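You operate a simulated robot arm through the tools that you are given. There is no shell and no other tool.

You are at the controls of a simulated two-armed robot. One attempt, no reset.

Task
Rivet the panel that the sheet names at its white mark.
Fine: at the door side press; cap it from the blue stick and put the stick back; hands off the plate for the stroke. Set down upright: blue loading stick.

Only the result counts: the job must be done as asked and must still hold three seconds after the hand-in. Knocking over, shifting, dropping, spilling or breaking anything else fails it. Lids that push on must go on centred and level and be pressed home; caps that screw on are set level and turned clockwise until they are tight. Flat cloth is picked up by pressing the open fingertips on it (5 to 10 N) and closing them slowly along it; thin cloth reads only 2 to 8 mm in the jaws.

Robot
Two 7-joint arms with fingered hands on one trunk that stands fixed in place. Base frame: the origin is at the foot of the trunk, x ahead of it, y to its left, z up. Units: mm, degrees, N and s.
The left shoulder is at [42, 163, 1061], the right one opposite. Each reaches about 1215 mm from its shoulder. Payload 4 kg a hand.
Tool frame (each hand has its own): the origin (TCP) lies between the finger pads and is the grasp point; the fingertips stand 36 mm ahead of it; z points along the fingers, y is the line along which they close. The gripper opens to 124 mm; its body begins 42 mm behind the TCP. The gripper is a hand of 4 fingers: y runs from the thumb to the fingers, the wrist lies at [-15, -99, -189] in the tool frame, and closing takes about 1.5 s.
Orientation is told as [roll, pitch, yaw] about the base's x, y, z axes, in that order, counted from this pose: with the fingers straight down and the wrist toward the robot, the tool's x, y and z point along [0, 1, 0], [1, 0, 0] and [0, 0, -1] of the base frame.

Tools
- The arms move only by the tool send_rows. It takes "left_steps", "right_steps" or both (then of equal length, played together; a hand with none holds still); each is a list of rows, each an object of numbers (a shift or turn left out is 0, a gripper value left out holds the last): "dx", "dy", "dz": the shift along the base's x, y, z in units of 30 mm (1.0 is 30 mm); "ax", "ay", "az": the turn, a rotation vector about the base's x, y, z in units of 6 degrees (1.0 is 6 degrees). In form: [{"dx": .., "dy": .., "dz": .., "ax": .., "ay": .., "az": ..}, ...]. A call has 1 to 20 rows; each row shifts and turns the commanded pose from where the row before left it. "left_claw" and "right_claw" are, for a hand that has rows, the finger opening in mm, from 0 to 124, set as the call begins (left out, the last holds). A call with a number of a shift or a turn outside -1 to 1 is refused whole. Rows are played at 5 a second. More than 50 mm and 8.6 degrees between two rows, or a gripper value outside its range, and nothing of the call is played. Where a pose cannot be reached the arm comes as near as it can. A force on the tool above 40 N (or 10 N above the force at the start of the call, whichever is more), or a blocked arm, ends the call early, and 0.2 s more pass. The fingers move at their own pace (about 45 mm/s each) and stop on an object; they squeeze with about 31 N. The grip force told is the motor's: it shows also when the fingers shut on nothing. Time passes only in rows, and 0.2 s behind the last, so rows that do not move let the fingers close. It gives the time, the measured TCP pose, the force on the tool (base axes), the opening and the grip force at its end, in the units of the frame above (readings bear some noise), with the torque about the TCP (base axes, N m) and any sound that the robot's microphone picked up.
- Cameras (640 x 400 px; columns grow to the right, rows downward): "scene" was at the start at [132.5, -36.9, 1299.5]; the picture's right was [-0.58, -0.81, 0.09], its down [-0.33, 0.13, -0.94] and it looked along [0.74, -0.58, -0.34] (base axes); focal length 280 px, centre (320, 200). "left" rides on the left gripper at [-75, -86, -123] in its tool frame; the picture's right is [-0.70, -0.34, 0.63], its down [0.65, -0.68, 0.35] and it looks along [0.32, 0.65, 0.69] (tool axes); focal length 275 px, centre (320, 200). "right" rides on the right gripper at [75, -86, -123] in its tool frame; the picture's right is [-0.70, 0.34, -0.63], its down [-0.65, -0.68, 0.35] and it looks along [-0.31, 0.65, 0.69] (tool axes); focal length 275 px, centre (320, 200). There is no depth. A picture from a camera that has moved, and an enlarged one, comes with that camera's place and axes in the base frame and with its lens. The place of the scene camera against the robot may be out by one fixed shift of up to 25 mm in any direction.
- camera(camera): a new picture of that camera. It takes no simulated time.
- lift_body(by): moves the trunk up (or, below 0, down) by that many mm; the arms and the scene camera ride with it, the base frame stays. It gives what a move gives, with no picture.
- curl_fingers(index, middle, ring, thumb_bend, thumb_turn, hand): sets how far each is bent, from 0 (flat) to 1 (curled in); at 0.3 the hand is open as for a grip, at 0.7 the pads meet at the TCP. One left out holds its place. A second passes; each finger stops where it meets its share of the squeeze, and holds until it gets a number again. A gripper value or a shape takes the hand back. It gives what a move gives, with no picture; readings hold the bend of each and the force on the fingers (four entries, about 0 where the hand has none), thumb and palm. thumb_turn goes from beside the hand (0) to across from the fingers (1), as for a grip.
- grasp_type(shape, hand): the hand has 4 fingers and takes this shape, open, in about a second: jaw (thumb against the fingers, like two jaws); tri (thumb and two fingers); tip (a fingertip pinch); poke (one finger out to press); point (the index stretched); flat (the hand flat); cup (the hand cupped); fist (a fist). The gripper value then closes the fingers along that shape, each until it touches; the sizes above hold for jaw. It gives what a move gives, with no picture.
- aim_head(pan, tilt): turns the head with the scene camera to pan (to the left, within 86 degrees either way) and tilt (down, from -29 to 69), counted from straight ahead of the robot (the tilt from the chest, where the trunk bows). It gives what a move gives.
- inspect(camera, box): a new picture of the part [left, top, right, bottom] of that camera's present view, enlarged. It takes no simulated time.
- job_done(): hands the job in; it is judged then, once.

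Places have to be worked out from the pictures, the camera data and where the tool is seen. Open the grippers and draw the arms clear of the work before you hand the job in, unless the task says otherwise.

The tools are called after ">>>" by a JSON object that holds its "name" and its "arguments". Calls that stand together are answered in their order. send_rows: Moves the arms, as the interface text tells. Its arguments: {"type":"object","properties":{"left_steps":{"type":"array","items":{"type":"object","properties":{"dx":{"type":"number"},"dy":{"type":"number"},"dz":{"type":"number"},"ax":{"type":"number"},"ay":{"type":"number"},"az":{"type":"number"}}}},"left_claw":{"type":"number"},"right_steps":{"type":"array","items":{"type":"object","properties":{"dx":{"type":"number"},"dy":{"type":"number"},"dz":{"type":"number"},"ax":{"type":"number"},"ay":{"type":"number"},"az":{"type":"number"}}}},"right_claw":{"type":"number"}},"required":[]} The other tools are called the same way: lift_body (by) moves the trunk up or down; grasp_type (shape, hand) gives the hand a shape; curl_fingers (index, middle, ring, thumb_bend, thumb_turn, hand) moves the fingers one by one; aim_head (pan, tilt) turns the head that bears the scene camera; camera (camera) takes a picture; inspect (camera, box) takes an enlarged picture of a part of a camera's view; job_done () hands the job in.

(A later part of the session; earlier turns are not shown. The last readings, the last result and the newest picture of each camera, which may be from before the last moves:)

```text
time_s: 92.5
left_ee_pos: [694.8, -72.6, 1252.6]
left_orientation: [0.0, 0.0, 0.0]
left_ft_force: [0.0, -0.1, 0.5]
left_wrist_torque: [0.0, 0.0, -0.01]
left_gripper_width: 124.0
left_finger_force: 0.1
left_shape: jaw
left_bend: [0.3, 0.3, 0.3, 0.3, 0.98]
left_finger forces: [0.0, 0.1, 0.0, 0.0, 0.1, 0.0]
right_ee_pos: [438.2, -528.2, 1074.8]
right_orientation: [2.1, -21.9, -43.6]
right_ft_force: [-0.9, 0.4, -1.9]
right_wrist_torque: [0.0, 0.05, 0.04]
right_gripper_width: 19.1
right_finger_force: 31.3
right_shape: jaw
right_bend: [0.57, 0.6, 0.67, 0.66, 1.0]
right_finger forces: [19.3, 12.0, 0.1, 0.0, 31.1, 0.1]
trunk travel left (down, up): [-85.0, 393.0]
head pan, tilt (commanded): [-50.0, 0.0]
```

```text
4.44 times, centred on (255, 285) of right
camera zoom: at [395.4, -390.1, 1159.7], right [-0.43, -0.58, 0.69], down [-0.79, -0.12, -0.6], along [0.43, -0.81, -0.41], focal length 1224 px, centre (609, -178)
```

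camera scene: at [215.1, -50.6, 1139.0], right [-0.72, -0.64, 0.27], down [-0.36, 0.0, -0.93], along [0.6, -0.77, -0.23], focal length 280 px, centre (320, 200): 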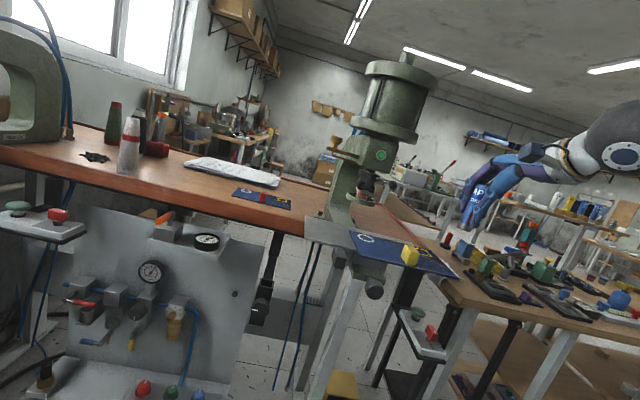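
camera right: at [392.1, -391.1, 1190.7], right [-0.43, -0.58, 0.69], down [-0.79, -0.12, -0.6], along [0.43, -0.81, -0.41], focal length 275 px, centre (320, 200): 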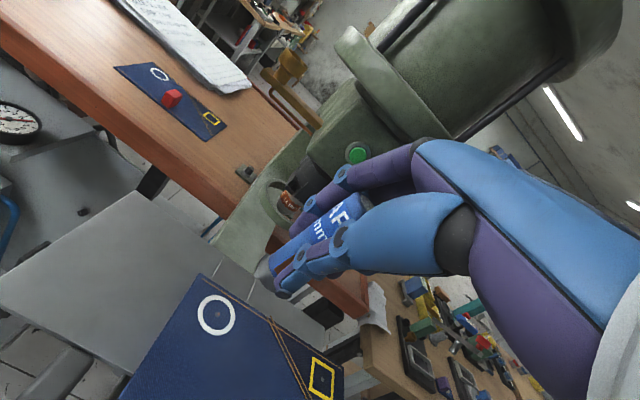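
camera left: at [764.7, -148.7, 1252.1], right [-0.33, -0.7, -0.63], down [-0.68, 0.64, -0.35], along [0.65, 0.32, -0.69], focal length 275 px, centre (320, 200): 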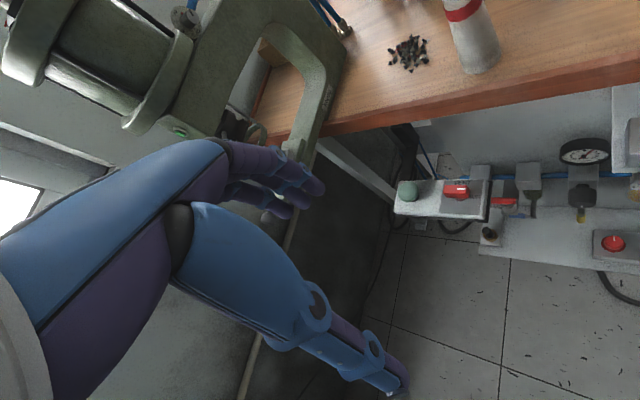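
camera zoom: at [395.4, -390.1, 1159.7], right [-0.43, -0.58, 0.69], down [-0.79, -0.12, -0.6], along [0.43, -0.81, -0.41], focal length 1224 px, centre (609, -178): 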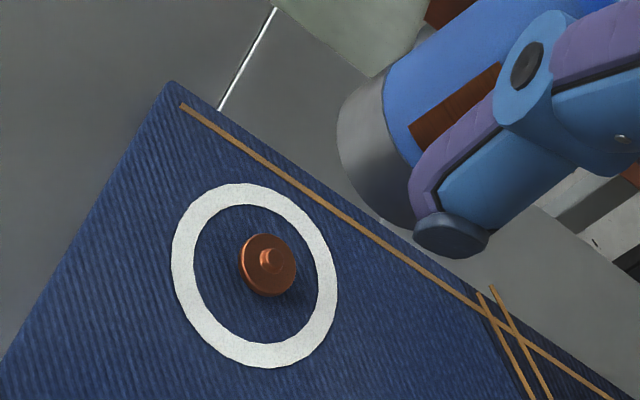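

A copper cap now sits on the pin through the panel — the stick works as I judged. Now I'll return the stick: up, right, and back along the side of the press.

>>> {"name": "send_rows", "arguments": {"right_steps": [{"dz": 0.6}, {"dz": 0.6}, {"dx": -0.6, "dy": -0.56}, {"dx": -0.6, "dy": -0.56}, {"dx": -0.6, "dy": -0.56}, {"dx": -0.6, "dy": -0.56}, {"dx": -0.6, "dy": -0.56}, {"dx": -0.6, "dy": -0.56}, {"dx": -0.6, "dy": -0.56}, {}]}}

>>> {"name": "send_rows", "arguments": {"right_steps": [{"dx": 0.83, "dy": -0.84}, {"dx": 0.83, "dy": -0.84}, {"dx": 0.83, "dy": -0.84}, {"dx": 0.83, "dy": -0.84}, {"dx": 0.83, "dy": -0.84}, {"dx": 0.83, "dy": -0.84}, {"dx": 0.83, "dy": -0.84}, {"dx": 0.83, "dy": -0.84}, {"dx": 0.83, "dy": -0.84}, {"dx": 0.83, "dy": -0.84}, {}, {}]}}

>>> {"name": "camera", "arguments": {"camera": "right"}}

>>> {"name": "inspect", "arguments": {"camera": "scene", "box": [340, 140, 460, 240]}}

```text
time_s: 94.7
left_ee_pos: [695.0, -71.0, 1250.8]
left_orientation: [-0.1, 0.0, 0.1]
left_ft_force: [-0.6, 1.2, -0.4]
left_wrist_torque: [0.0, 0.02, 0.01]
left_gripper_width: 123.9
left_finger_force: 0.2
left_shape: jaw
left_bend: [0.3, 0.3, 0.3, 0.3, 0.98]
left_finger forces: [0.0, 0.0, 0.0, 0.0, 0.0, 0.0]
right_ee_pos: [312.7, -645.7, 1111.3]
right_orientation: [2.1, -21.9, -43.6]
right_ft_force: [0.3, 0.4, -1.5]
right_wrist_torque: [0.05, 0.02, -0.01]
right_gripper_width: 19.4
right_finger_force: 30.5
right_shape: jaw
right_bend: [0.57, 0.6, 0.67, 0.66, 1.0]
right_finger forces: [19.3, 12.0, 0.1, 0.0, 30.9, 0.1]
trunk travel left (down, up): [-85.0, 393.0]
head pan, tilt (commanded): [-50.0, 0.0]
```

```text
time_s: 97.2
left_ee_pos: [695.2, -74.2, 1250.4]
left_orientation: [0.0, 0.0, 0.1]
left_ft_force: [0.3, 0.2, 1.0]
left_wrist_torque: [-0.01, 0.01, 0.0]
left_gripper_width: 123.8
left_finger_force: 0.1
left_shape: jaw
left_bend: [0.3, 0.3, 0.3, 0.3, 0.98]
left_finger forces: [0.1, 0.1, 0.0, 0.0, 0.0, 0.0]
right_ee_pos: [562.5, -898.2, 1111.7]
right_orientation: [2.2, -21.9, -43.5]
right_ft_force: [0.5, -0.3, -2.1]
right_wrist_torque: [0.05, 0.02, -0.02]
right_gripper_width: 18.7
right_finger_force: 31.2
right_shape: jaw
right_bend: [0.57, 0.6, 0.67, 0.66, 1.0]
right_finger forces: [19.5, 12.1, 0.0, 0.0, 30.7, 0.1]
trunk travel left (down, up): [-85.0, 393.0]
head pan, tilt (commanded): [-50.0, 0.0]
```

```text
taken
camera right: at [518.1, -759.7, 1196.9], right [-0.43, -0.58, 0.69], down [-0.79, -0.12, -0.6], along [0.43, -0.81, -0.41], focal length 275 px, centre (320, 200)
```

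right: 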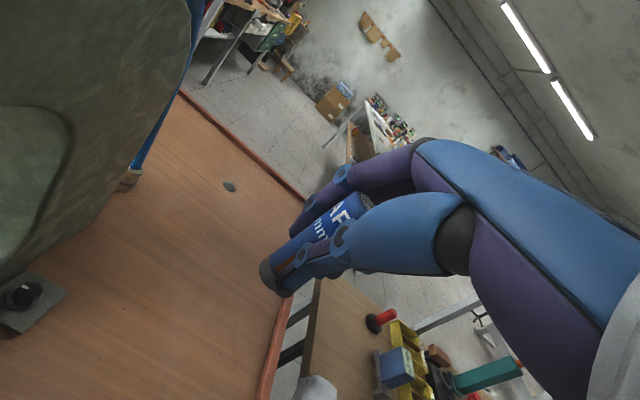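

```text
4.00 times, centred on (400, 190) of scene
camera zoom: at [215.6, -50.8, 1138.8], right [-0.71, -0.64, 0.27], down [-0.36, 0.0, -0.93], along [0.6, -0.77, -0.23], focal length 1118 px, centre (0, 240)
```

zoom: 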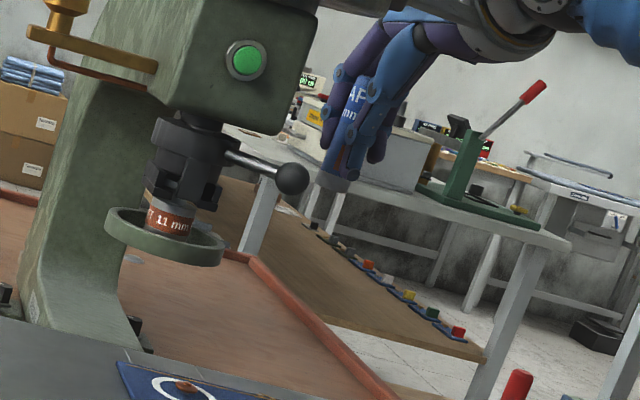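

Over the stick's place. Descending toward the bench.

>>> {"name": "send_rows", "arguments": {"right_steps": [{"dx": -0.1, "dy": -0.09, "dz": -0.6}, {"dz": -0.9}, {"dz": -0.9}, {"dz": -0.9}, {"dz": -0.9}, {"dz": -0.4}, {}, {}]}}

>>> {"name": "inspect", "arguments": {"camera": "right", "box": [220, 170, 400, 350]}}

>>> {"name": "inspect", "arguments": {"camera": "scene", "box": [370, 180, 430, 230]}}

```text
time_s: 99.0
left_ee_pos: [694.8, -71.6, 1251.2]
left_orientation: [0.1, 0.0, 0.1]
left_ft_force: [0.0, -0.3, 0.1]
left_wrist_torque: [-0.01, 0.01, -0.04]
left_gripper_width: 123.9
left_finger_force: 0.0
left_shape: jaw
left_bend: [0.3, 0.3, 0.3, 0.3, 0.98]
left_finger forces: [0.0, 0.0, 0.0, 0.0, 0.0, 0.0]
right_ee_pos: [558.0, -899.6, 972.8]
right_orientation: [2.3, -22.0, -43.6]
right_ft_force: [0.7, -0.1, -1.3]
right_wrist_torque: [0.03, 0.02, -0.02]
right_gripper_width: 19.3
right_finger_force: 31.5
right_shape: jaw
right_bend: [0.57, 0.6, 0.67, 0.66, 1.0]
right_finger forces: [19.4, 12.3, 0.0, 0.0, 30.5, 0.0]
trunk travel left (down, up): [-85.0, 393.0]
head pan, tilt (commanded): [-50.0, 0.0]
```

```text
2.22 times, centred on (310, 260) of right
camera zoom: at [514.1, -761.1, 1056.7], right [-0.43, -0.58, 0.69], down [-0.79, -0.12, -0.6], along [0.43, -0.81, -0.41], focal length 612 px, centre (342, 67)
```

zoom: 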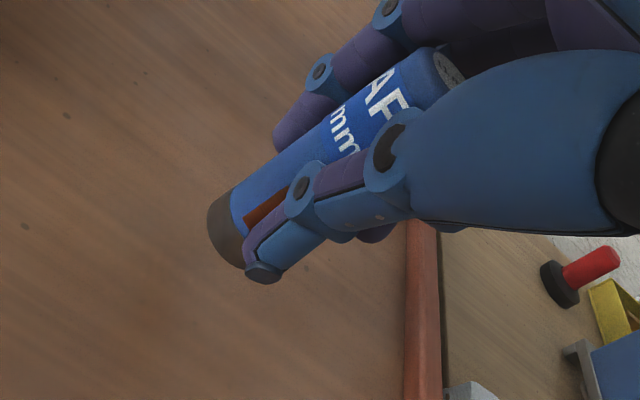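

```text
8.00 times, centred on (400, 205) of scene
camera zoom: at [215.3, -50.8, 1138.9], right [-0.71, -0.64, 0.27], down [-0.36, 0.0, -0.93], along [0.6, -0.77, -0.23], focal length 2236 px, centre (-320, 160)
```

zoom: 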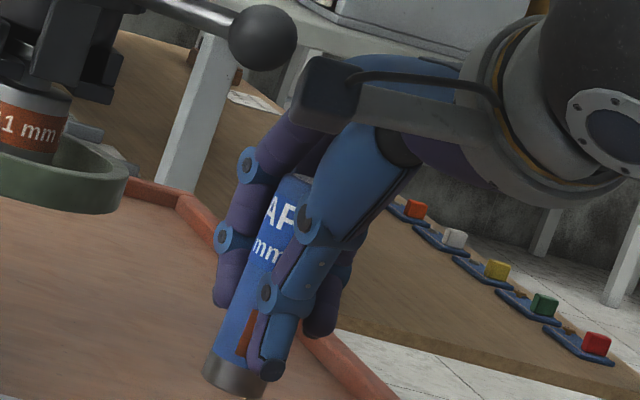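

The stick is vertical within ~1–2°. Lowering slowly to the bench.

>>> {"name": "send_rows", "arguments": {"right_steps": [{"dz": -0.3}, {"dz": -0.2}, {"dz": -0.1}, {}]}}

>>> {"name": "send_rows", "arguments": {"right_steps": [{"dz": -0.07}, {"dz": -0.05}, {}]}}

```text
time_s: 100.0
left_ee_pos: [695.1, -72.1, 1252.5]
left_orientation: [0.0, 0.0, 0.0]
left_ft_force: [0.5, -0.1, 0.4]
left_wrist_torque: [-0.01, 0.0, 0.02]
left_gripper_width: 123.6
left_finger_force: 0.1
left_shape: jaw
left_bend: [0.3, 0.3, 0.3, 0.3, 0.98]
left_finger forces: [0.1, 0.0, 0.0, 0.0, 0.0, 0.1]
right_ee_pos: [557.7, -899.7, 954.6]
right_orientation: [2.2, -21.9, -43.6]
right_ft_force: [-0.8, 0.1, -1.4]
right_wrist_torque: [0.0, 0.04, 0.02]
right_gripper_width: 19.0
right_finger_force: 31.3
right_shape: jaw
right_bend: [0.57, 0.6, 0.67, 0.66, 1.0]
right_finger forces: [19.4, 12.2, 0.0, 0.1, 30.5, 0.0]
trunk travel left (down, up): [-85.0, 393.0]
head pan, tilt (commanded): [-50.0, 0.0]
```

```text
time_s: 100.8
left_ee_pos: [694.6, -71.9, 1253.6]
left_orientation: [0.0, 0.1, 0.0]
left_ft_force: [1.0, -0.2, 0.4]
left_wrist_torque: [0.01, 0.01, -0.01]
left_gripper_width: 123.9
left_finger_force: 0.1
left_shape: jaw
left_bend: [0.3, 0.3, 0.3, 0.3, 0.98]
left_finger forces: [0.0, 0.1, 0.0, 0.0, 0.0, 0.0]
right_ee_pos: [559.0, -898.8, 954.1]
right_orientation: [2.2, -22.0, -43.6]
right_ft_force: [1.8, 1.2, 12.6]
right_wrist_torque: [-0.18, -0.11, 0.06]
right_gripper_width: 18.8
right_finger_force: 31.0
right_shape: jaw
right_bend: [0.57, 0.6, 0.67, 0.66, 1.0]
right_finger forces: [21.4, 13.0, 0.0, 0.0, 31.1, 0.1]
trunk travel left (down, up): [-85.0, 393.0]
head pan, tilt (commanded): [-50.0, 0.0]
```

Base is on the bench (12 N). I'll ease off about 1 mm, then open the fingers.

>>> {"name": "send_rows", "arguments": {"right_steps": [{"dz": 0.04}, {}]}}

>>> {"name": "send_rows", "arguments": {"right_steps": [{}, {}, {}, {}, {}], "right_claw": 60}}

>>> {"name": "inspect", "arguments": {"camera": "right", "box": [220, 170, 400, 350]}}

>>> {"name": "inspect", "arguments": {"camera": "scene", "box": [370, 180, 430, 230]}}

```text
time_s: 101.5
left_ee_pos: [693.6, -70.4, 1251.3]
left_orientation: [-0.2, 0.0, 0.2]
left_ft_force: [0.3, -0.3, 0.1]
left_wrist_torque: [0.0, -0.01, 0.0]
left_gripper_width: 123.5
left_finger_force: 0.1
left_shape: jaw
left_bend: [0.3, 0.3, 0.3, 0.3, 0.98]
left_finger forces: [0.0, 0.0, 0.0, 0.1, 0.1, 0.0]
right_ee_pos: [558.6, -900.0, 953.6]
right_orientation: [2.2, -22.0, -43.5]
right_ft_force: [2.3, 0.4, 14.4]
right_wrist_torque: [-0.18, -0.07, 0.01]
right_gripper_width: 18.7
right_finger_force: 30.6
right_shape: jaw
right_bend: [0.57, 0.6, 0.67, 0.66, 1.0]
right_finger forces: [21.5, 13.1, 0.1, 0.0, 31.4, 0.0]
trunk travel left (down, up): [-85.0, 393.0]
head pan, tilt (commanded): [-50.0, 0.0]
```

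```text
time_s: 102.7
left_ee_pos: [693.9, -72.6, 1250.0]
left_orientation: [0.0, 0.1, 0.1]
left_ft_force: [0.7, 0.2, 0.3]
left_wrist_torque: [-0.04, 0.0, -0.02]
left_gripper_width: 123.8
left_finger_force: 0.0
left_shape: jaw
left_bend: [0.3, 0.3, 0.3, 0.3, 0.98]
left_finger forces: [0.0, 0.0, 0.0, 0.0, 0.0, 0.1]
right_ee_pos: [557.5, -900.5, 952.9]
right_orientation: [2.2, -21.9, -43.6]
right_ft_force: [0.6, -0.6, -0.3]
right_wrist_torque: [0.0, 0.05, 0.01]
right_gripper_width: 59.8
right_finger_force: 0.2
right_shape: jaw
right_bend: [0.42, 0.46, 0.45, 0.56, 1.0]
right_finger forces: [0.0, 0.1, 0.0, 0.1, 0.0, 0.0]
trunk travel left (down, up): [-85.0, 393.0]
head pan, tilt (commanded): [-50.0, 0.0]
```

```text
2.22 times, centred on (310, 260) of right
camera zoom: at [514.8, -761.9, 1036.7], right [-0.43, -0.58, 0.69], down [-0.79, -0.12, -0.6], along [0.43, -0.81, -0.41], focal length 612 px, centre (342, 67)
```

zoom: 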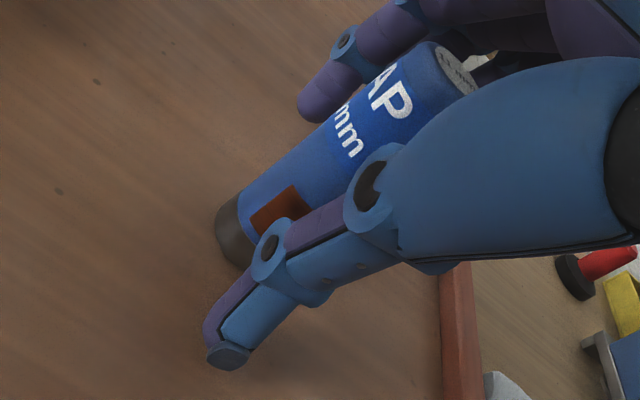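

```text
8.00 times, centred on (400, 205) of scene
camera zoom: at [215.2, -50.7, 1139.0], right [-0.71, -0.64, 0.27], down [-0.36, 0.0, -0.93], along [0.6, -0.77, -0.23], focal length 2236 px, centre (-320, 160)
```

zoom: 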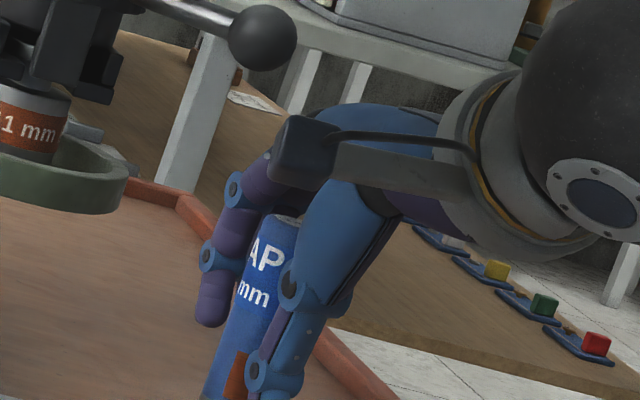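

The stick stands free between the open fingers. Withdrawing straight up along the stick.

>>> {"name": "send_rows", "arguments": {"right_steps": [{"dz": 0.3}, {"dz": 0.4}, {"dz": 0.5}, {}]}}

>>> {"name": "inspect", "arguments": {"camera": "right", "box": [200, 150, 400, 350]}}

```text
time_s: 103.7
left_ee_pos: [694.7, -71.1, 1251.3]
left_orientation: [0.0, 0.0, 0.1]
left_ft_force: [-0.9, -0.2, -1.1]
left_wrist_torque: [-0.03, -0.01, -0.02]
left_gripper_width: 123.7
left_finger_force: 0.1
left_shape: jaw
left_bend: [0.3, 0.3, 0.3, 0.3, 0.98]
left_finger forces: [0.0, 0.0, 0.0, 0.0, 0.0, 0.0]
right_ee_pos: [561.5, -900.7, 989.8]
right_orientation: [2.2, -21.9, -43.6]
right_ft_force: [-0.6, 0.7, 0.1]
right_wrist_torque: [-0.02, 0.05, 0.05]
right_gripper_width: 59.8
right_finger_force: 0.1
right_shape: jaw
right_bend: [0.42, 0.46, 0.45, 0.56, 1.0]
right_finger forces: [0.1, 0.0, 0.0, 0.0, 0.0, 0.0]
trunk travel left (down, up): [-85.0, 393.0]
head pan, tilt (commanded): [-50.0, 0.0]
```

```text
2.00 times, centred on (300, 250) of right
camera zoom: at [516.2, -761.7, 1073.3], right [-0.43, -0.58, 0.69], down [-0.79, -0.12, -0.6], along [0.43, -0.81, -0.41], focal length 551 px, centre (360, 100)
```

zoom: 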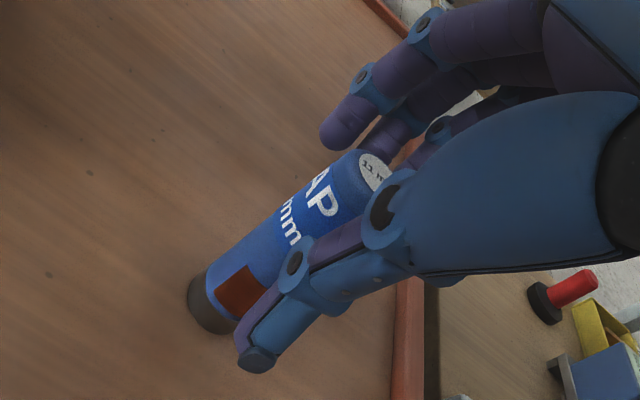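

Stick standing; continuing upward until fully clear.

>>> {"name": "send_rows", "arguments": {"right_steps": [{"dz": 0.6}, {"dz": 0.7}, {"dz": 0.8}, {"dz": 0.8}, {"dz": 0.8}, {}]}}

>>> {"name": "camera", "arguments": {"camera": "right"}}

>>> {"name": "inspect", "arguments": {"camera": "scene", "box": [340, 180, 460, 260]}}

```text
time_s: 105.0
left_ee_pos: [694.2, -73.6, 1251.8]
left_orientation: [0.0, 0.0, 0.1]
left_ft_force: [-0.2, 0.4, -0.8]
left_wrist_torque: [-0.02, 0.01, 0.04]
left_gripper_width: 124.0
left_finger_force: 0.0
left_shape: jaw
left_bend: [0.3, 0.3, 0.3, 0.3, 0.98]
left_finger forces: [0.0, 0.1, 0.0, 0.0, 0.0, 0.0]
right_ee_pos: [560.4, -899.1, 1099.8]
right_orientation: [2.1, -21.8, -43.6]
right_ft_force: [0.0, -0.8, -0.2]
right_wrist_torque: [0.0, 0.01, 0.01]
right_gripper_width: 59.9
right_finger_force: 0.1
right_shape: jaw
right_bend: [0.42, 0.46, 0.45, 0.56, 1.0]
right_finger forces: [0.0, 0.0, 0.0, 0.0, 0.0, 0.0]
trunk travel left (down, up): [-85.0, 393.0]
head pan, tilt (commanded): [-50.0, 0.0]
```

```text
taken
camera right: at [516.6, -761.2, 1184.1], right [-0.43, -0.58, 0.69], down [-0.79, -0.12, -0.6], along [0.43, -0.81, -0.41], focal length 275 px, centre (320, 200)
```

right: 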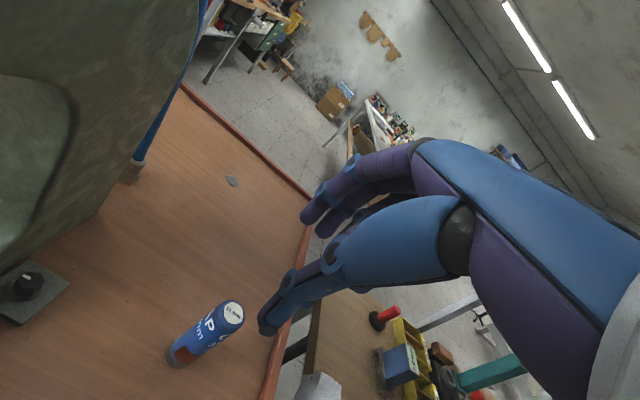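

```text
5.00 times, centred on (400, 220) of scene
camera zoom: at [215.4, -50.8, 1138.9], right [-0.71, -0.64, 0.27], down [-0.36, 0.0, -0.93], along [0.6, -0.77, -0.23], focal length 1398 px, centre (-80, 100)
```

zoom: 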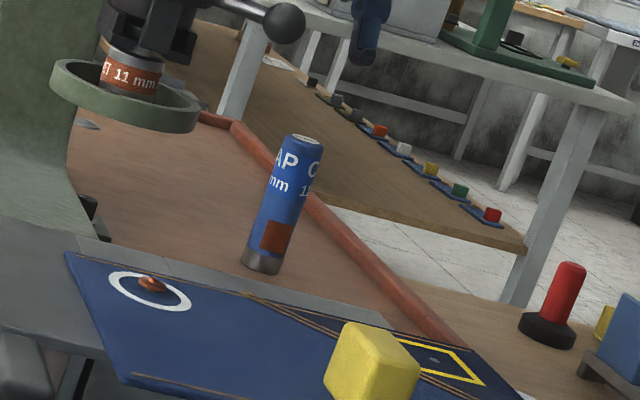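

The stick stands upright in its place and the cap sits on the pin. Next is pushing the slide in by its front knob. I'll park the right hand over the door-side console and look at the slide and the space in front of it.

>>> {"name": "send_rows", "arguments": {"right_steps": [{"dx": -0.86, "dy": 0.38}, {"dx": -0.86, "dy": 0.38}, {"dx": -0.86, "dy": 0.38}, {"dx": -0.86, "dy": 0.38}, {"dx": -0.86, "dy": 0.38}, {"dx": -0.86, "dy": 0.38}, {"dx": -0.86, "dy": 0.38}, {}]}}

>>> {"name": "camera", "arguments": {"camera": "right"}}

>>> {"name": "aim_head", "arguments": {"pan": -50, "tilt": 15}}

>>> {"name": "camera", "arguments": {"camera": "scene"}}

```text
time_s: 106.8
left_ee_pos: [695.3, -72.8, 1250.7]
left_orientation: [-0.1, 0.1, 0.0]
left_ft_force: [0.2, 0.6, 0.0]
left_wrist_torque: [0.02, 0.01, 0.01]
left_gripper_width: 123.5
left_finger_force: 0.1
left_shape: jaw
left_bend: [0.3, 0.3, 0.3, 0.3, 0.98]
left_finger forces: [0.0, 0.1, 0.1, 0.0, 0.1, 0.0]
right_ee_pos: [378.0, -821.6, 1099.8]
right_orientation: [2.2, -21.9, -43.6]
right_ft_force: [-0.3, -0.5, -1.2]
right_wrist_torque: [0.01, -0.03, 0.01]
right_gripper_width: 59.5
right_finger_force: 0.1
right_shape: jaw
right_bend: [0.42, 0.46, 0.45, 0.56, 1.0]
right_finger forces: [0.0, 0.1, 0.0, 0.0, 0.0, 0.0]
trunk travel left (down, up): [-85.0, 393.0]
head pan, tilt (commanded): [-50.0, 0.0]
```

```text
taken
camera right: at [334.7, -683.1, 1183.8], right [-0.43, -0.58, 0.69], down [-0.79, -0.12, -0.6], along [0.43, -0.81, -0.41], focal length 275 px, centre (320, 200)
```

right: 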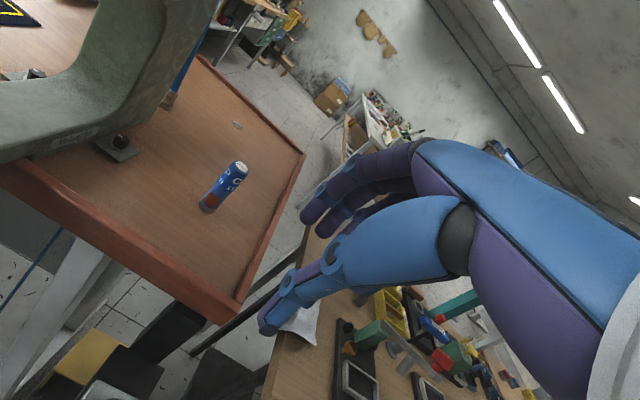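

```text
time_s: 107.6
left_ee_pos: [693.1, -72.5, 1251.0]
left_orientation: [0.1, 0.0, 0.1]
left_ft_force: [0.6, 0.1, 0.4]
left_wrist_torque: [-0.01, 0.01, 0.0]
left_gripper_width: 124.0
left_finger_force: 0.1
left_shape: jaw
left_bend: [0.3, 0.3, 0.3, 0.3, 0.98]
left_finger forces: [0.0, 0.0, 0.0, 0.0, 0.1, 0.1]
right_ee_pos: [378.2, -820.3, 1099.4]
right_orientation: [2.2, -22.0, -43.6]
right_ft_force: [-0.2, -0.5, -0.3]
right_wrist_torque: [0.0, -0.04, -0.03]
right_gripper_width: 59.6
right_finger_force: 0.1
right_shape: jaw
right_bend: [0.42, 0.46, 0.45, 0.56, 1.0]
right_finger forces: [0.0, 0.0, 0.0, 0.0, 0.0, 0.1]
trunk travel left (down, up): [-85.0, 393.0]
head pan, tilt (commanded): [-50.0, 15.0]
```

```text
taken
camera scene: at [208.6, -53.2, 1115.7], right [-0.72, -0.64, 0.27], down [-0.5, 0.2, -0.84], along [0.49, -0.74, -0.46], focal length 280 px, centre (320, 200)
```

scene: 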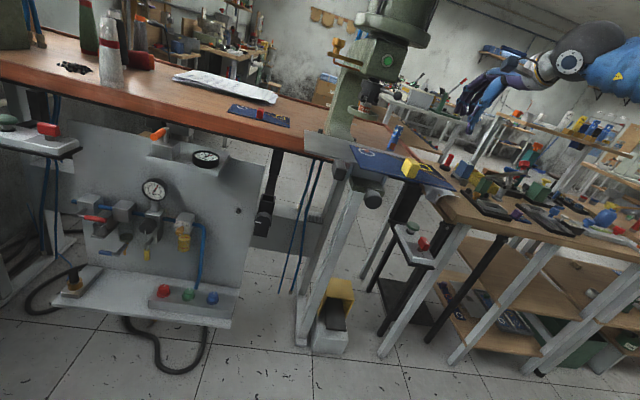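

Space in front of the press is free. Zooming in on the slide, knob and the bar next to it.

>>> {"name": "inspect", "arguments": {"camera": "scene", "box": [290, 120, 470, 240]}}

>>> {"name": "inspect", "arguments": {"camera": "scene", "box": [325, 155, 405, 215]}}

>>> {"name": "inspect", "arguments": {"camera": "scene", "box": [345, 140, 385, 165]}}

```text
3.33 times, centred on (380, 180) of scene
camera zoom: at [208.6, -53.2, 1115.7], right [-0.72, -0.64, 0.27], down [-0.5, 0.2, -0.84], along [0.49, -0.74, -0.46], focal length 932 px, centre (120, 267)
```

zoom: 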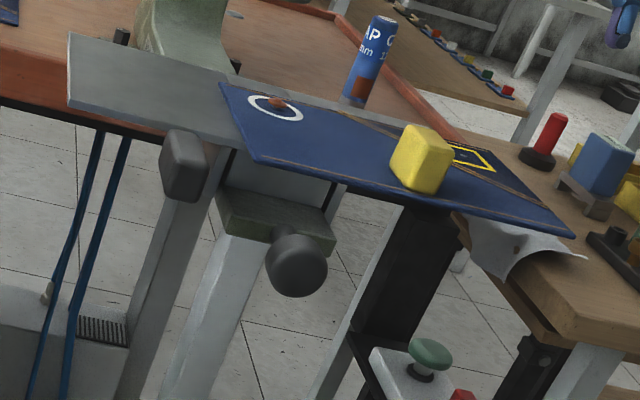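

```text
6.67 times, centred on (365, 185) of scene
camera zoom: at [208.6, -53.2, 1115.7], right [-0.72, -0.64, 0.27], down [-0.5, 0.2, -0.84], along [0.49, -0.74, -0.46], focal length 1863 px, centre (20, 300)
```

zoom: 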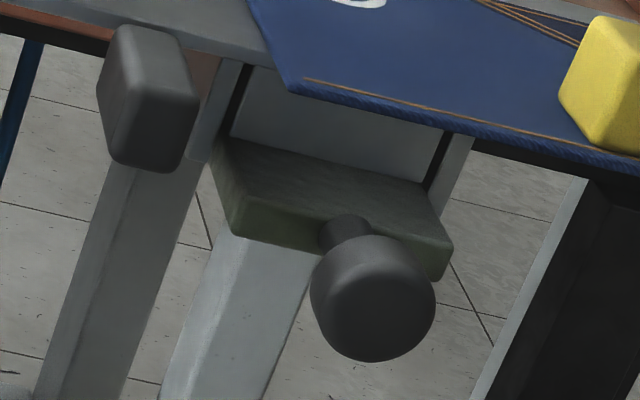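

```text
16.00 times, centred on (365, 152) of scene
camera zoom: at [208.6, -53.2, 1115.7], right [-0.72, -0.64, 0.27], down [-0.5, 0.2, -0.84], along [0.49, -0.74, -0.46], focal length 4472 px, centre (-400, 960)
```

zoom: 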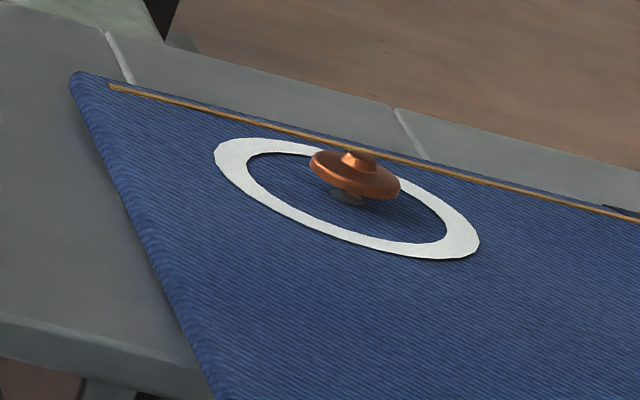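

The cap is seated on the pin. For the slide I'll use the left hand as a fist pointing along the press axis, pushing the knob from the front. First shape the fist and bring the left hand round in free space.

>>> {"name": "grasp_type", "arguments": {"shape": "fist", "hand": "left"}}

>>> {"name": "send_rows", "arguments": {"left_steps": [{"dx": -0.39, "dy": -0.53, "dz": -0.22, "az": -0.9375}, {"dx": -0.39, "dy": -0.53, "dz": -0.22, "az": -0.9375}, {"dx": -0.39, "dy": -0.53, "dz": -0.22, "az": -0.9375}, {"dx": -0.39, "dy": -0.53, "dz": -0.22, "az": -0.9375}, {"dx": -0.39, "dy": -0.53, "dz": -0.22, "az": -0.9375}, {"dx": -0.39, "dy": -0.53, "dz": -0.22, "az": -0.9375}, {"dx": -0.39, "dy": -0.53, "dz": -0.22, "az": -0.9375}, {"dx": -0.39, "dy": -0.53, "dz": -0.22, "az": -0.9375}, {}]}}

```text
time_s: 108.5
left_ee_pos: [693.6, -70.7, 1251.7]
left_orientation: [0.0, 0.0, 0.1]
left_ft_force: [-0.6, 0.1, 0.4]
left_wrist_torque: [0.03, -0.02, -0.04]
left_gripper_width: 0.0
left_finger_force: 0.0
left_shape: fist
left_bend: [1.0, 1.0, 1.0, 0.0, 0.86]
left_finger forces: [0.0, 0.0, 0.0, 0.1, 0.0, 0.0]
right_ee_pos: [379.2, -821.4, 1100.5]
right_orientation: [2.2, -22.0, -43.6]
right_ft_force: [0.6, -0.2, 0.6]
right_wrist_torque: [-0.01, -0.01, -0.02]
right_gripper_width: 59.5
right_finger_force: 0.1
right_shape: jaw
right_bend: [0.42, 0.46, 0.45, 0.56, 1.0]
right_finger forces: [0.1, 0.1, 0.0, 0.1, 0.1, 0.0]
trunk travel left (down, up): [-85.0, 393.0]
head pan, tilt (commanded): [-50.0, 15.0]
```

```text
time_s: 110.5
left_ee_pos: [599.2, -200.0, 1199.9]
left_orientation: [0.0, 0.0, -45.0]
left_ft_force: [0.0, -0.2, -0.3]
left_wrist_torque: [0.03, -0.02, -0.01]
left_gripper_width: 0.0
left_finger_force: 0.0
left_shape: fist
left_bend: [1.0, 1.0, 1.0, 0.0, 0.85]
left_finger forces: [0.0, 0.0, 0.0, 0.0, 0.1, 0.0]
right_ee_pos: [378.6, -820.9, 1100.2]
right_orientation: [2.2, -22.1, -43.6]
right_ft_force: [0.5, 0.3, -0.3]
right_wrist_torque: [-0.02, -0.02, 0.01]
right_gripper_width: 59.8
right_finger_force: 0.1
right_shape: jaw
right_bend: [0.42, 0.46, 0.45, 0.56, 1.0]
right_finger forces: [0.0, 0.0, 0.0, 0.0, 0.1, 0.0]
trunk travel left (down, up): [-85.0, 393.0]
head pan, tilt (commanded): [-50.0, 15.0]
```

>>> {"name": "camera", "arguments": {"camera": "left"}}

>>> {"name": "send_rows", "arguments": {"left_steps": [{"dx": -0.22, "dy": -0.33, "dz": -0.28, "ax": -0.884, "ay": -0.884}, {"dx": -0.22, "dy": -0.33, "dz": -0.28, "ax": -0.884, "ay": -0.884}, {"dx": -0.22, "dy": -0.33, "dz": -0.28, "ax": -0.884, "ay": -0.884}, {"dx": -0.22, "dy": -0.33, "dz": -0.28, "ax": -0.884, "ay": -0.884}, {"dx": -0.22, "dy": -0.33, "dz": -0.28, "ax": -0.884, "ay": -0.884}, {"dx": -0.22, "dy": -0.33, "dz": -0.28, "ax": -0.884, "ay": -0.884}, {"dx": -0.22, "dy": -0.33, "dz": -0.28, "ax": -0.884, "ay": -0.884}, {"dx": -0.22, "dy": -0.33, "dz": -0.28, "ax": -0.884, "ay": -0.884}, {"dx": -0.22, "dy": -0.33, "dz": -0.28, "ax": -0.884, "ay": -0.884}, {"dx": -0.22, "dy": -0.33, "dz": -0.28, "ax": -0.884, "ay": -0.884}, {"dx": -0.22, "dy": -0.33, "dz": -0.28, "ax": -0.884, "ay": -0.884}, {"dx": -0.22, "dy": -0.33, "dz": -0.28, "ax": -0.884, "ay": -0.884}, {}]}}

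>>> {"name": "camera", "arguments": {"camera": "left"}}

>>> {"name": "camera", "arguments": {"camera": "scene"}}

```text
taken
camera left: at [485.4, -192.2, 1323.6], right [-0.73, -0.25, -0.63], down [-0.03, 0.94, -0.35], along [0.68, -0.24, -0.69], focal length 275 px, centre (320, 200)
```

left: 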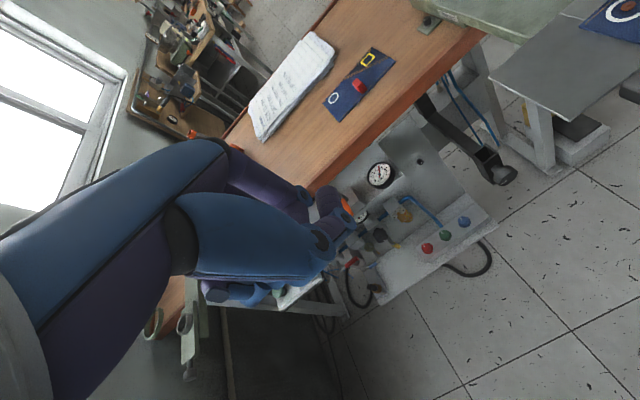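

```text
time_s: 113.3
left_ee_pos: [542.2, -284.2, 1130.2]
left_orientation: [0.2, -62.5, -45.5]
left_ft_force: [-0.3, 0.1, 0.0]
left_wrist_torque: [0.03, 0.02, -0.03]
left_gripper_width: 0.0
left_finger_force: 0.1
left_shape: fist
left_bend: [1.0, 1.0, 1.0, 0.0, 0.85]
left_finger forces: [0.1, 0.0, 0.1, 0.0, 0.0, 0.0]
left hand out of reach, approached as far as the arm can: row 9, 10, 11, 12
right_ee_pos: [378.3, -821.2, 1100.9]
right_orientation: [2.2, -22.0, -43.6]
right_ft_force: [-0.4, 0.4, 0.5]
right_wrist_torque: [0.01, 0.0, 0.0]
right_gripper_width: 59.9
right_finger_force: 0.0
right_shape: jaw
right_bend: [0.42, 0.46, 0.45, 0.56, 1.0]
right_finger forces: [0.0, 0.0, 0.0, 0.1, 0.0, 0.0]
trunk travel left (down, up): [-85.0, 393.0]
head pan, tilt (commanded): [-50.0, 15.0]
```

```text
taken
camera left: at [384.0, -232.3, 1111.0], right [-0.21, -0.78, -0.59], down [0.45, 0.46, -0.76], along [0.87, -0.43, 0.26], focal length 275 px, centre (320, 200)
```

left: 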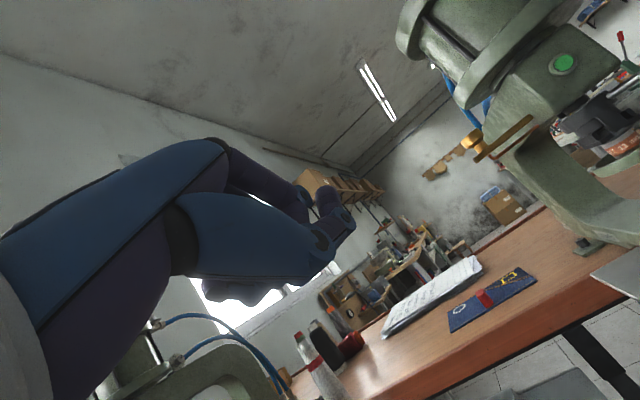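

```text
taken
camera scene: at [208.4, -53.2, 1115.7], right [-0.72, -0.64, 0.27], down [-0.5, 0.2, -0.84], along [0.49, -0.74, -0.46], focal length 280 px, centre (320, 200)
```

scene: 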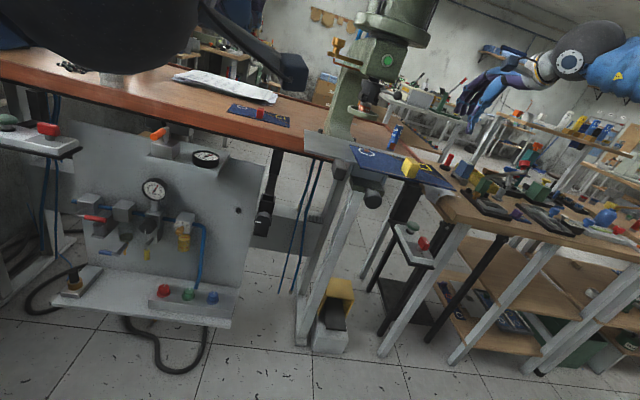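

The left wrist can't pitch fully forward here, but a partly pitched hand will do. I'll bring it in front-left of the press at about -30° pitch and look at the fist from the scene camera.

>>> {"name": "send_rows", "arguments": {"left_steps": [{"dx": -0.79, "dy": -0.26, "dz": -0.44, "ax": 0.64, "ay": 0.64}, {"dx": -0.79, "dy": -0.26, "dz": -0.44, "ax": 0.64, "ay": 0.64}, {"dx": -0.79, "dy": -0.26, "dz": -0.44, "ax": 0.64, "ay": 0.64}, {"dx": -0.79, "dy": -0.26, "dz": -0.44, "ax": 0.64, "ay": 0.64}, {"dx": -0.79, "dy": -0.26, "dz": -0.44, "ax": 0.64, "ay": 0.64}, {"dx": -0.79, "dy": -0.26, "dz": -0.44, "ax": 0.64, "ay": 0.64}, {}]}}

>>> {"name": "camera", "arguments": {"camera": "scene"}}

>>> {"name": "camera", "arguments": {"camera": "left"}}

```text
time_s: 114.9
left_ee_pos: [397.8, -332.7, 1047.6]
left_orientation: [-0.1, -29.7, -45.2]
left_ft_force: [-0.9, -0.9, 0.5]
left_wrist_torque: [0.0, 0.02, 0.03]
left_gripper_width: 0.0
left_finger_force: 0.1
left_shape: fist
left_bend: [1.0, 1.0, 1.0, 0.0, 0.85]
left_finger forces: [0.0, 0.1, 0.0, 0.0, 0.0, 0.0]
right_ee_pos: [379.3, -821.6, 1100.3]
right_orientation: [2.3, -22.0, -43.6]
right_ft_force: [-0.2, 0.3, -0.9]
right_wrist_torque: [0.01, 0.06, 0.02]
right_gripper_width: 59.6
right_finger_force: 0.0
right_shape: jaw
right_bend: [0.42, 0.46, 0.45, 0.56, 1.0]
right_finger forces: [0.0, 0.0, 0.0, 0.1, 0.1, 0.0]
trunk travel left (down, up): [-85.0, 393.0]
head pan, tilt (commanded): [-50.0, 15.0]
```

```text
taken
camera scene: at [208.7, -53.0, 1115.6], right [-0.71, -0.64, 0.27], down [-0.5, 0.2, -0.84], along [0.49, -0.74, -0.46], focal length 280 px, centre (320, 200)
```

scene: 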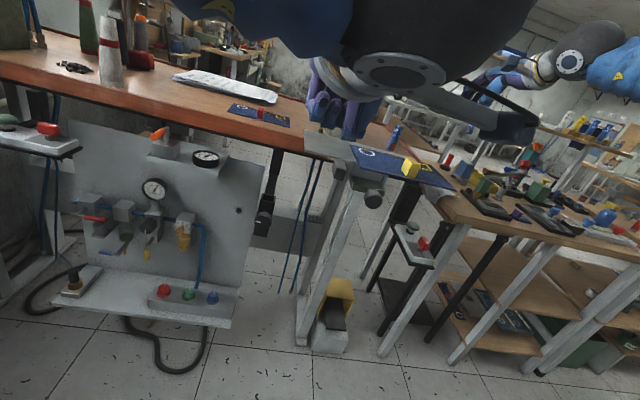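

```text
taken
camera left: at [249.8, -289.8, 1113.0], right [-0.48, -0.51, -0.72], down [0.16, 0.75, -0.64], along [0.86, -0.42, -0.28], focal length 275 px, centre (320, 200)
```

left: 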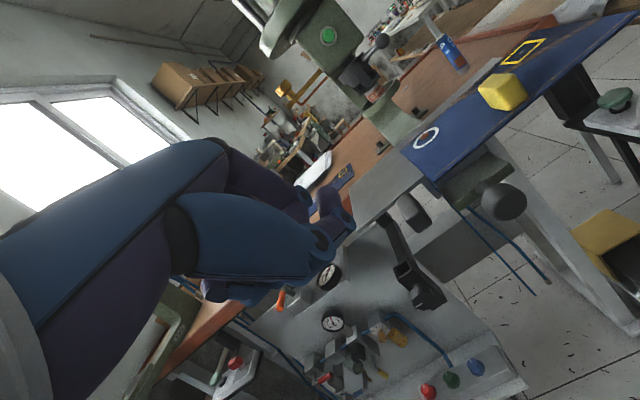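

The left camera sees the knob, panel and press head nicely. Zooming in for geometry.

>>> {"name": "inspect", "arguments": {"camera": "left", "box": [340, 20, 620, 260]}}

>>> {"name": "inspect", "arguments": {"camera": "left", "box": [390, 110, 540, 230]}}

>>> {"name": "inspect", "arguments": {"camera": "scene", "box": [290, 40, 450, 150]}}

```text
1.67 times, centred on (480, 140) of left
camera zoom: at [249.8, -289.8, 1113.0], right [-0.48, -0.51, -0.72], down [0.16, 0.75, -0.64], along [0.86, -0.42, -0.28], focal length 459 px, centre (53, 300)
```

zoom: 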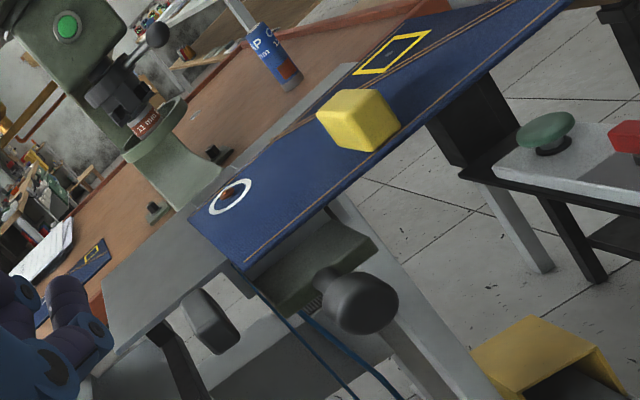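

```text
3.33 times, centred on (465, 170) of left
camera zoom: at [249.8, -289.8, 1113.0], right [-0.48, -0.51, -0.72], down [0.16, 0.75, -0.64], along [0.86, -0.42, -0.28], focal length 918 px, centre (-163, 300)
```

zoom: 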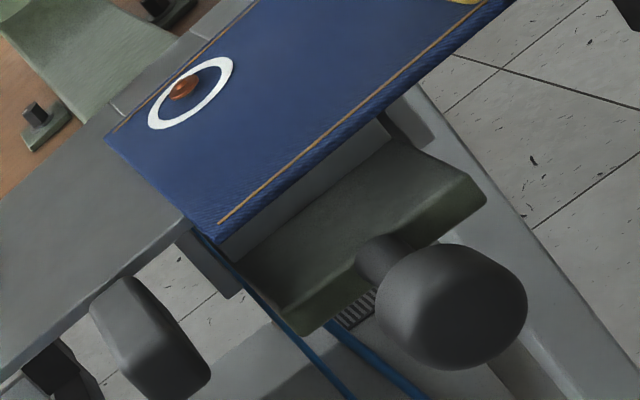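

```text
3.64 times, centred on (370, 95) of scene
camera zoom: at [208.7, -53.0, 1115.6], right [-0.71, -0.64, 0.27], down [-0.5, 0.2, -0.84], along [0.49, -0.74, -0.46], focal length 1016 px, centre (138, 582)
```

zoom: 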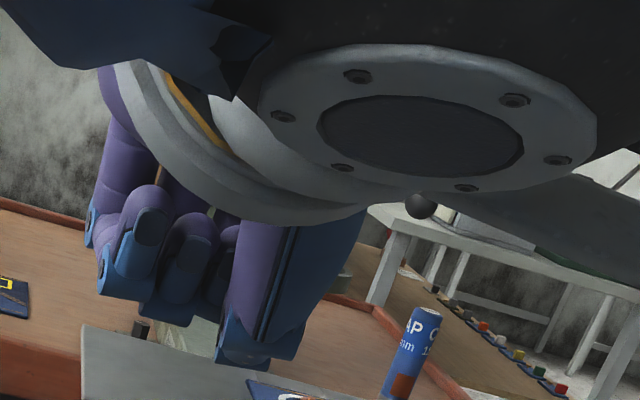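

Knob centre is about (367, -453, 946) with its face near d = -135 mm. Bringing the fist in front of the knob, a few centimetres short of contact.

>>> {"name": "send_rows", "arguments": {"left_steps": [{"dx": -0.84, "dy": -0.42}, {"dx": -0.84, "dy": -0.42}, {"dx": -0.84, "dy": -0.42}, {"dx": -0.84, "dy": -0.42}, {"dz": -0.78}, {"dz": -0.78}, {"dz": -0.78}, {"dz": -0.78}, {}, {}]}}

>>> {"name": "camera", "arguments": {"camera": "left"}}

>>> {"name": "camera", "arguments": {"camera": "scene"}}

```text
time_s: 117.1
left_ee_pos: [298.4, -381.5, 956.3]
left_orientation: [0.1, -29.7, -45.2]
left_ft_force: [0.1, 0.0, 0.3]
left_wrist_torque: [0.01, 0.05, 0.01]
left_gripper_width: 0.2
left_finger_force: 0.0
left_shape: fist
left_bend: [1.0, 1.0, 1.0, 0.0, 0.85]
left_finger forces: [0.1, 0.1, 0.0, 0.1, 0.1, 0.1]
right_ee_pos: [378.7, -821.7, 1100.3]
right_orientation: [2.2, -22.0, -43.6]
right_ft_force: [0.1, -0.4, 1.3]
right_wrist_torque: [-0.01, -0.04, 0.0]
right_gripper_width: 59.8
right_finger_force: 0.0
right_shape: jaw
right_bend: [0.42, 0.46, 0.45, 0.56, 1.0]
right_finger forces: [0.0, 0.1, 0.1, 0.1, 0.0, 0.0]
trunk travel left (down, up): [-85.0, 393.0]
head pan, tilt (commanded): [-50.0, 15.0]
```

```text
taken
camera left: at [150.3, -339.4, 1020.7], right [-0.48, -0.51, -0.72], down [0.16, 0.75, -0.64], along [0.86, -0.42, -0.28], focal length 275 px, centre (320, 200)
```

left: 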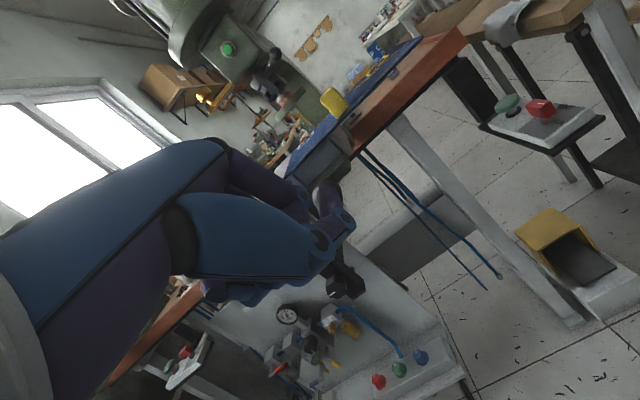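

```text
taken
camera scene: at [208.5, -53.4, 1115.6], right [-0.72, -0.64, 0.27], down [-0.5, 0.2, -0.84], along [0.49, -0.74, -0.46], focal length 280 px, centre (320, 200)
```

scene: 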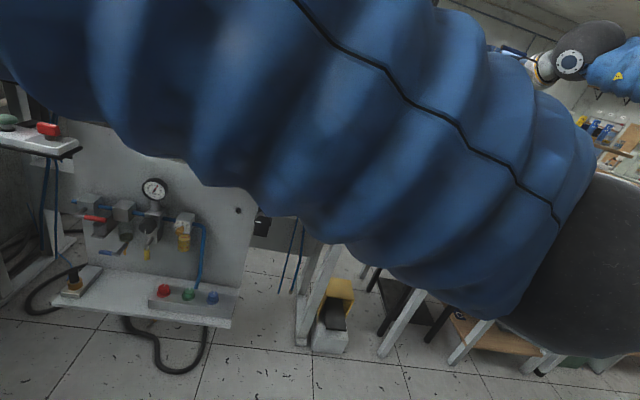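

>>> {"name": "inspect", "arguments": {"camera": "left", "box": [250, 90, 430, 260]}}

>>> {"name": "camera", "arguments": {"camera": "right"}}

```text
2.35 times, centred on (340, 175) of left
camera zoom: at [150.3, -339.4, 1020.7], right [-0.48, -0.51, -0.72], down [0.16, 0.75, -0.64], along [0.86, -0.42, -0.28], focal length 648 px, centre (273, 259)
```

zoom: 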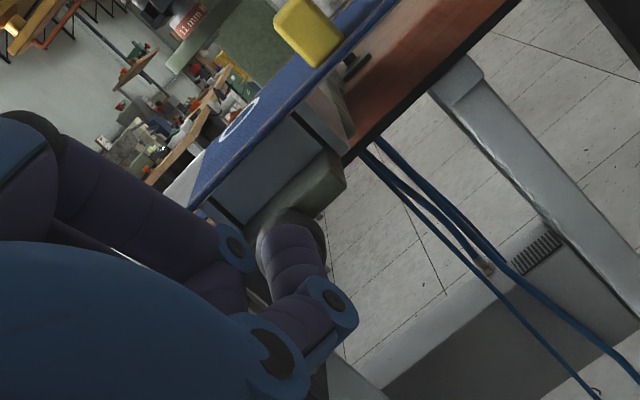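

```text
taken
camera right: at [334.4, -683.2, 1184.3], right [-0.43, -0.58, 0.69], down [-0.79, -0.12, -0.6], along [0.43, -0.81, -0.41], focal length 275 px, centre (320, 200)
```

right: 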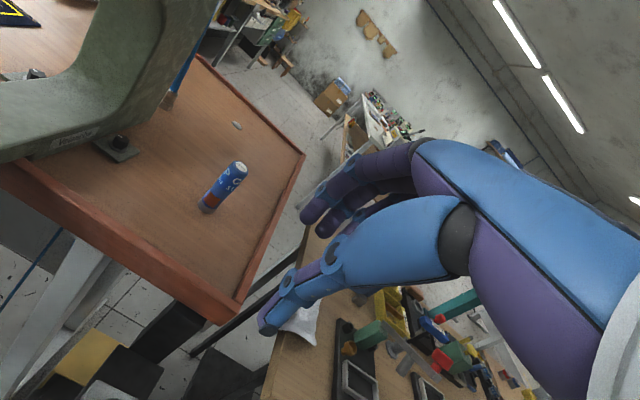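

The fist lines up with the knob. To watch the push from the side, I'll turn the right hand's camera toward the press.

>>> {"name": "send_rows", "arguments": {"right_steps": [{"ax": 0.84, "ay": 0.88, "dz": 0.5}, {"ax": 0.84, "ay": 0.88, "dz": 0.5}, {"ax": 0.84, "ay": 0.88, "dz": 0.5}, {"az": 0.91, "dx": -0.18, "dy": 0.36}, {"az": 0.91, "dx": -0.18, "dy": 0.36}, {"az": 0.91, "dx": -0.18, "dy": 0.36}, {"az": 0.91, "dx": -0.18, "dy": 0.36}, {"az": 0.91, "dx": -0.18, "dy": 0.36}, {"az": 0.91, "dx": -0.18, "dy": 0.36}, {"az": 0.91, "dx": -0.18, "dy": 0.36}, {"az": 0.91, "dx": -0.18, "dy": 0.36}, {}]}}

>>> {"name": "camera", "arguments": {"camera": "right"}}

```text
time_s: 119.7
left_ee_pos: [296.1, -379.6, 960.0]
left_orientation: [0.2, -30.0, -45.2]
left_ft_force: [-0.3, 0.1, 0.2]
left_wrist_torque: [0.03, 0.0, 0.0]
left_gripper_width: 0.0
left_finger_force: 0.1
left_shape: fist
left_bend: [1.0, 1.0, 1.0, 0.0, 0.85]
left_finger forces: [0.0, 0.0, 0.1, 0.0, 0.0, 0.1]
right_ee_pos: [332.9, -732.7, 1148.9]
right_orientation: [2.1, -0.3, 0.2]
right_ft_force: [-1.4, -0.6, 1.0]
right_wrist_torque: [-0.07, -0.05, 0.0]
right_gripper_width: 60.4
right_finger_force: 0.0
right_shape: jaw
right_bend: [0.42, 0.46, 0.45, 0.56, 1.0]
right_finger forces: [0.1, 0.0, 0.0, 0.0, 0.1, 0.0]
trunk travel left (down, up): [-85.0, 393.0]
head pan, tilt (commanded): [-50.0, 15.0]
```

```text
taken
camera right: at [245.5, -662.5, 1273.8], right [0.34, -0.72, 0.61], down [-0.68, -0.63, -0.37], along [0.65, -0.29, -0.7], focal length 275 px, centre (320, 200)
```

right: 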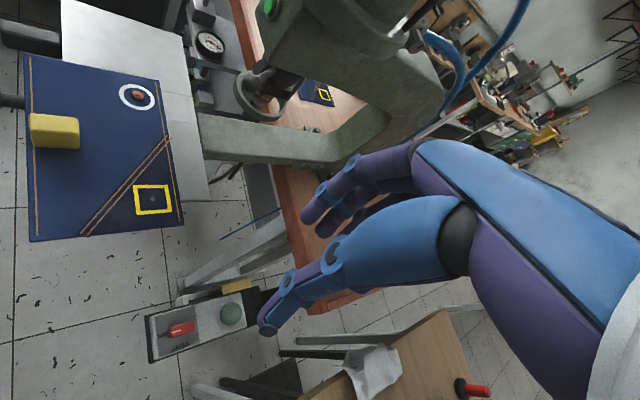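

Good overview from the right camera. Now advancing the left fist along the press axis toward the knob.

>>> {"name": "send_rows", "arguments": {"left_steps": [{"dx": 0.236, "dy": -0.236, "dz": -0.1}, {"dx": 0.236, "dy": -0.236}, {"dx": 0.236, "dy": -0.236}, {}]}}

>>> {"name": "inspect", "arguments": {"camera": "right", "box": [0, 0, 320, 240]}}

```text
time_s: 120.7
left_ee_pos: [321.3, -402.6, 955.0]
left_orientation: [0.1, -29.8, -45.2]
left_ft_force: [-0.2, -0.3, 1.3]
left_wrist_torque: [0.0, 0.01, 0.02]
left_gripper_width: 0.0
left_finger_force: 0.1
left_shape: fist
left_bend: [1.0, 1.0, 1.0, 0.0, 0.85]
left_finger forces: [0.0, 0.0, 0.0, 0.0, 0.1, 0.0]
right_ee_pos: [335.7, -733.8, 1145.9]
right_orientation: [2.3, -0.1, 0.2]
right_ft_force: [-0.1, -1.0, 0.2]
right_wrist_torque: [0.01, -0.02, -0.02]
right_gripper_width: 60.0
right_finger_force: 0.1
right_shape: jaw
right_bend: [0.42, 0.46, 0.45, 0.56, 1.0]
right_finger forces: [0.0, 0.0, 0.0, 0.0, 0.0, 0.0]
trunk travel left (down, up): [-85.0, 393.0]
head pan, tilt (commanded): [-50.0, 15.0]
```

```text
1.67 times, centred on (160, 120) of right
camera zoom: at [249.1, -664.5, 1271.0], right [0.34, -0.72, 0.61], down [-0.68, -0.63, -0.37], along [0.65, -0.29, -0.7], focal length 459 px, centre (587, 333)
```

zoom: 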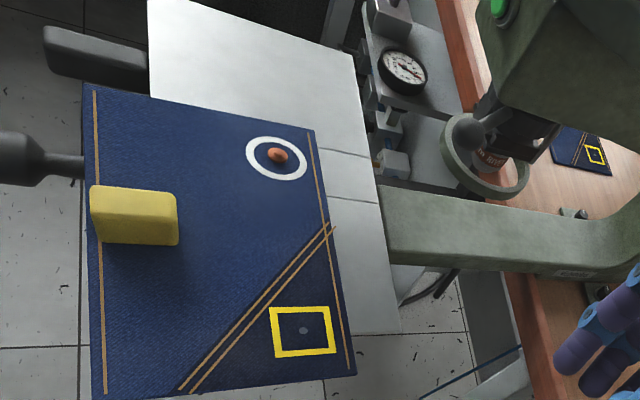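

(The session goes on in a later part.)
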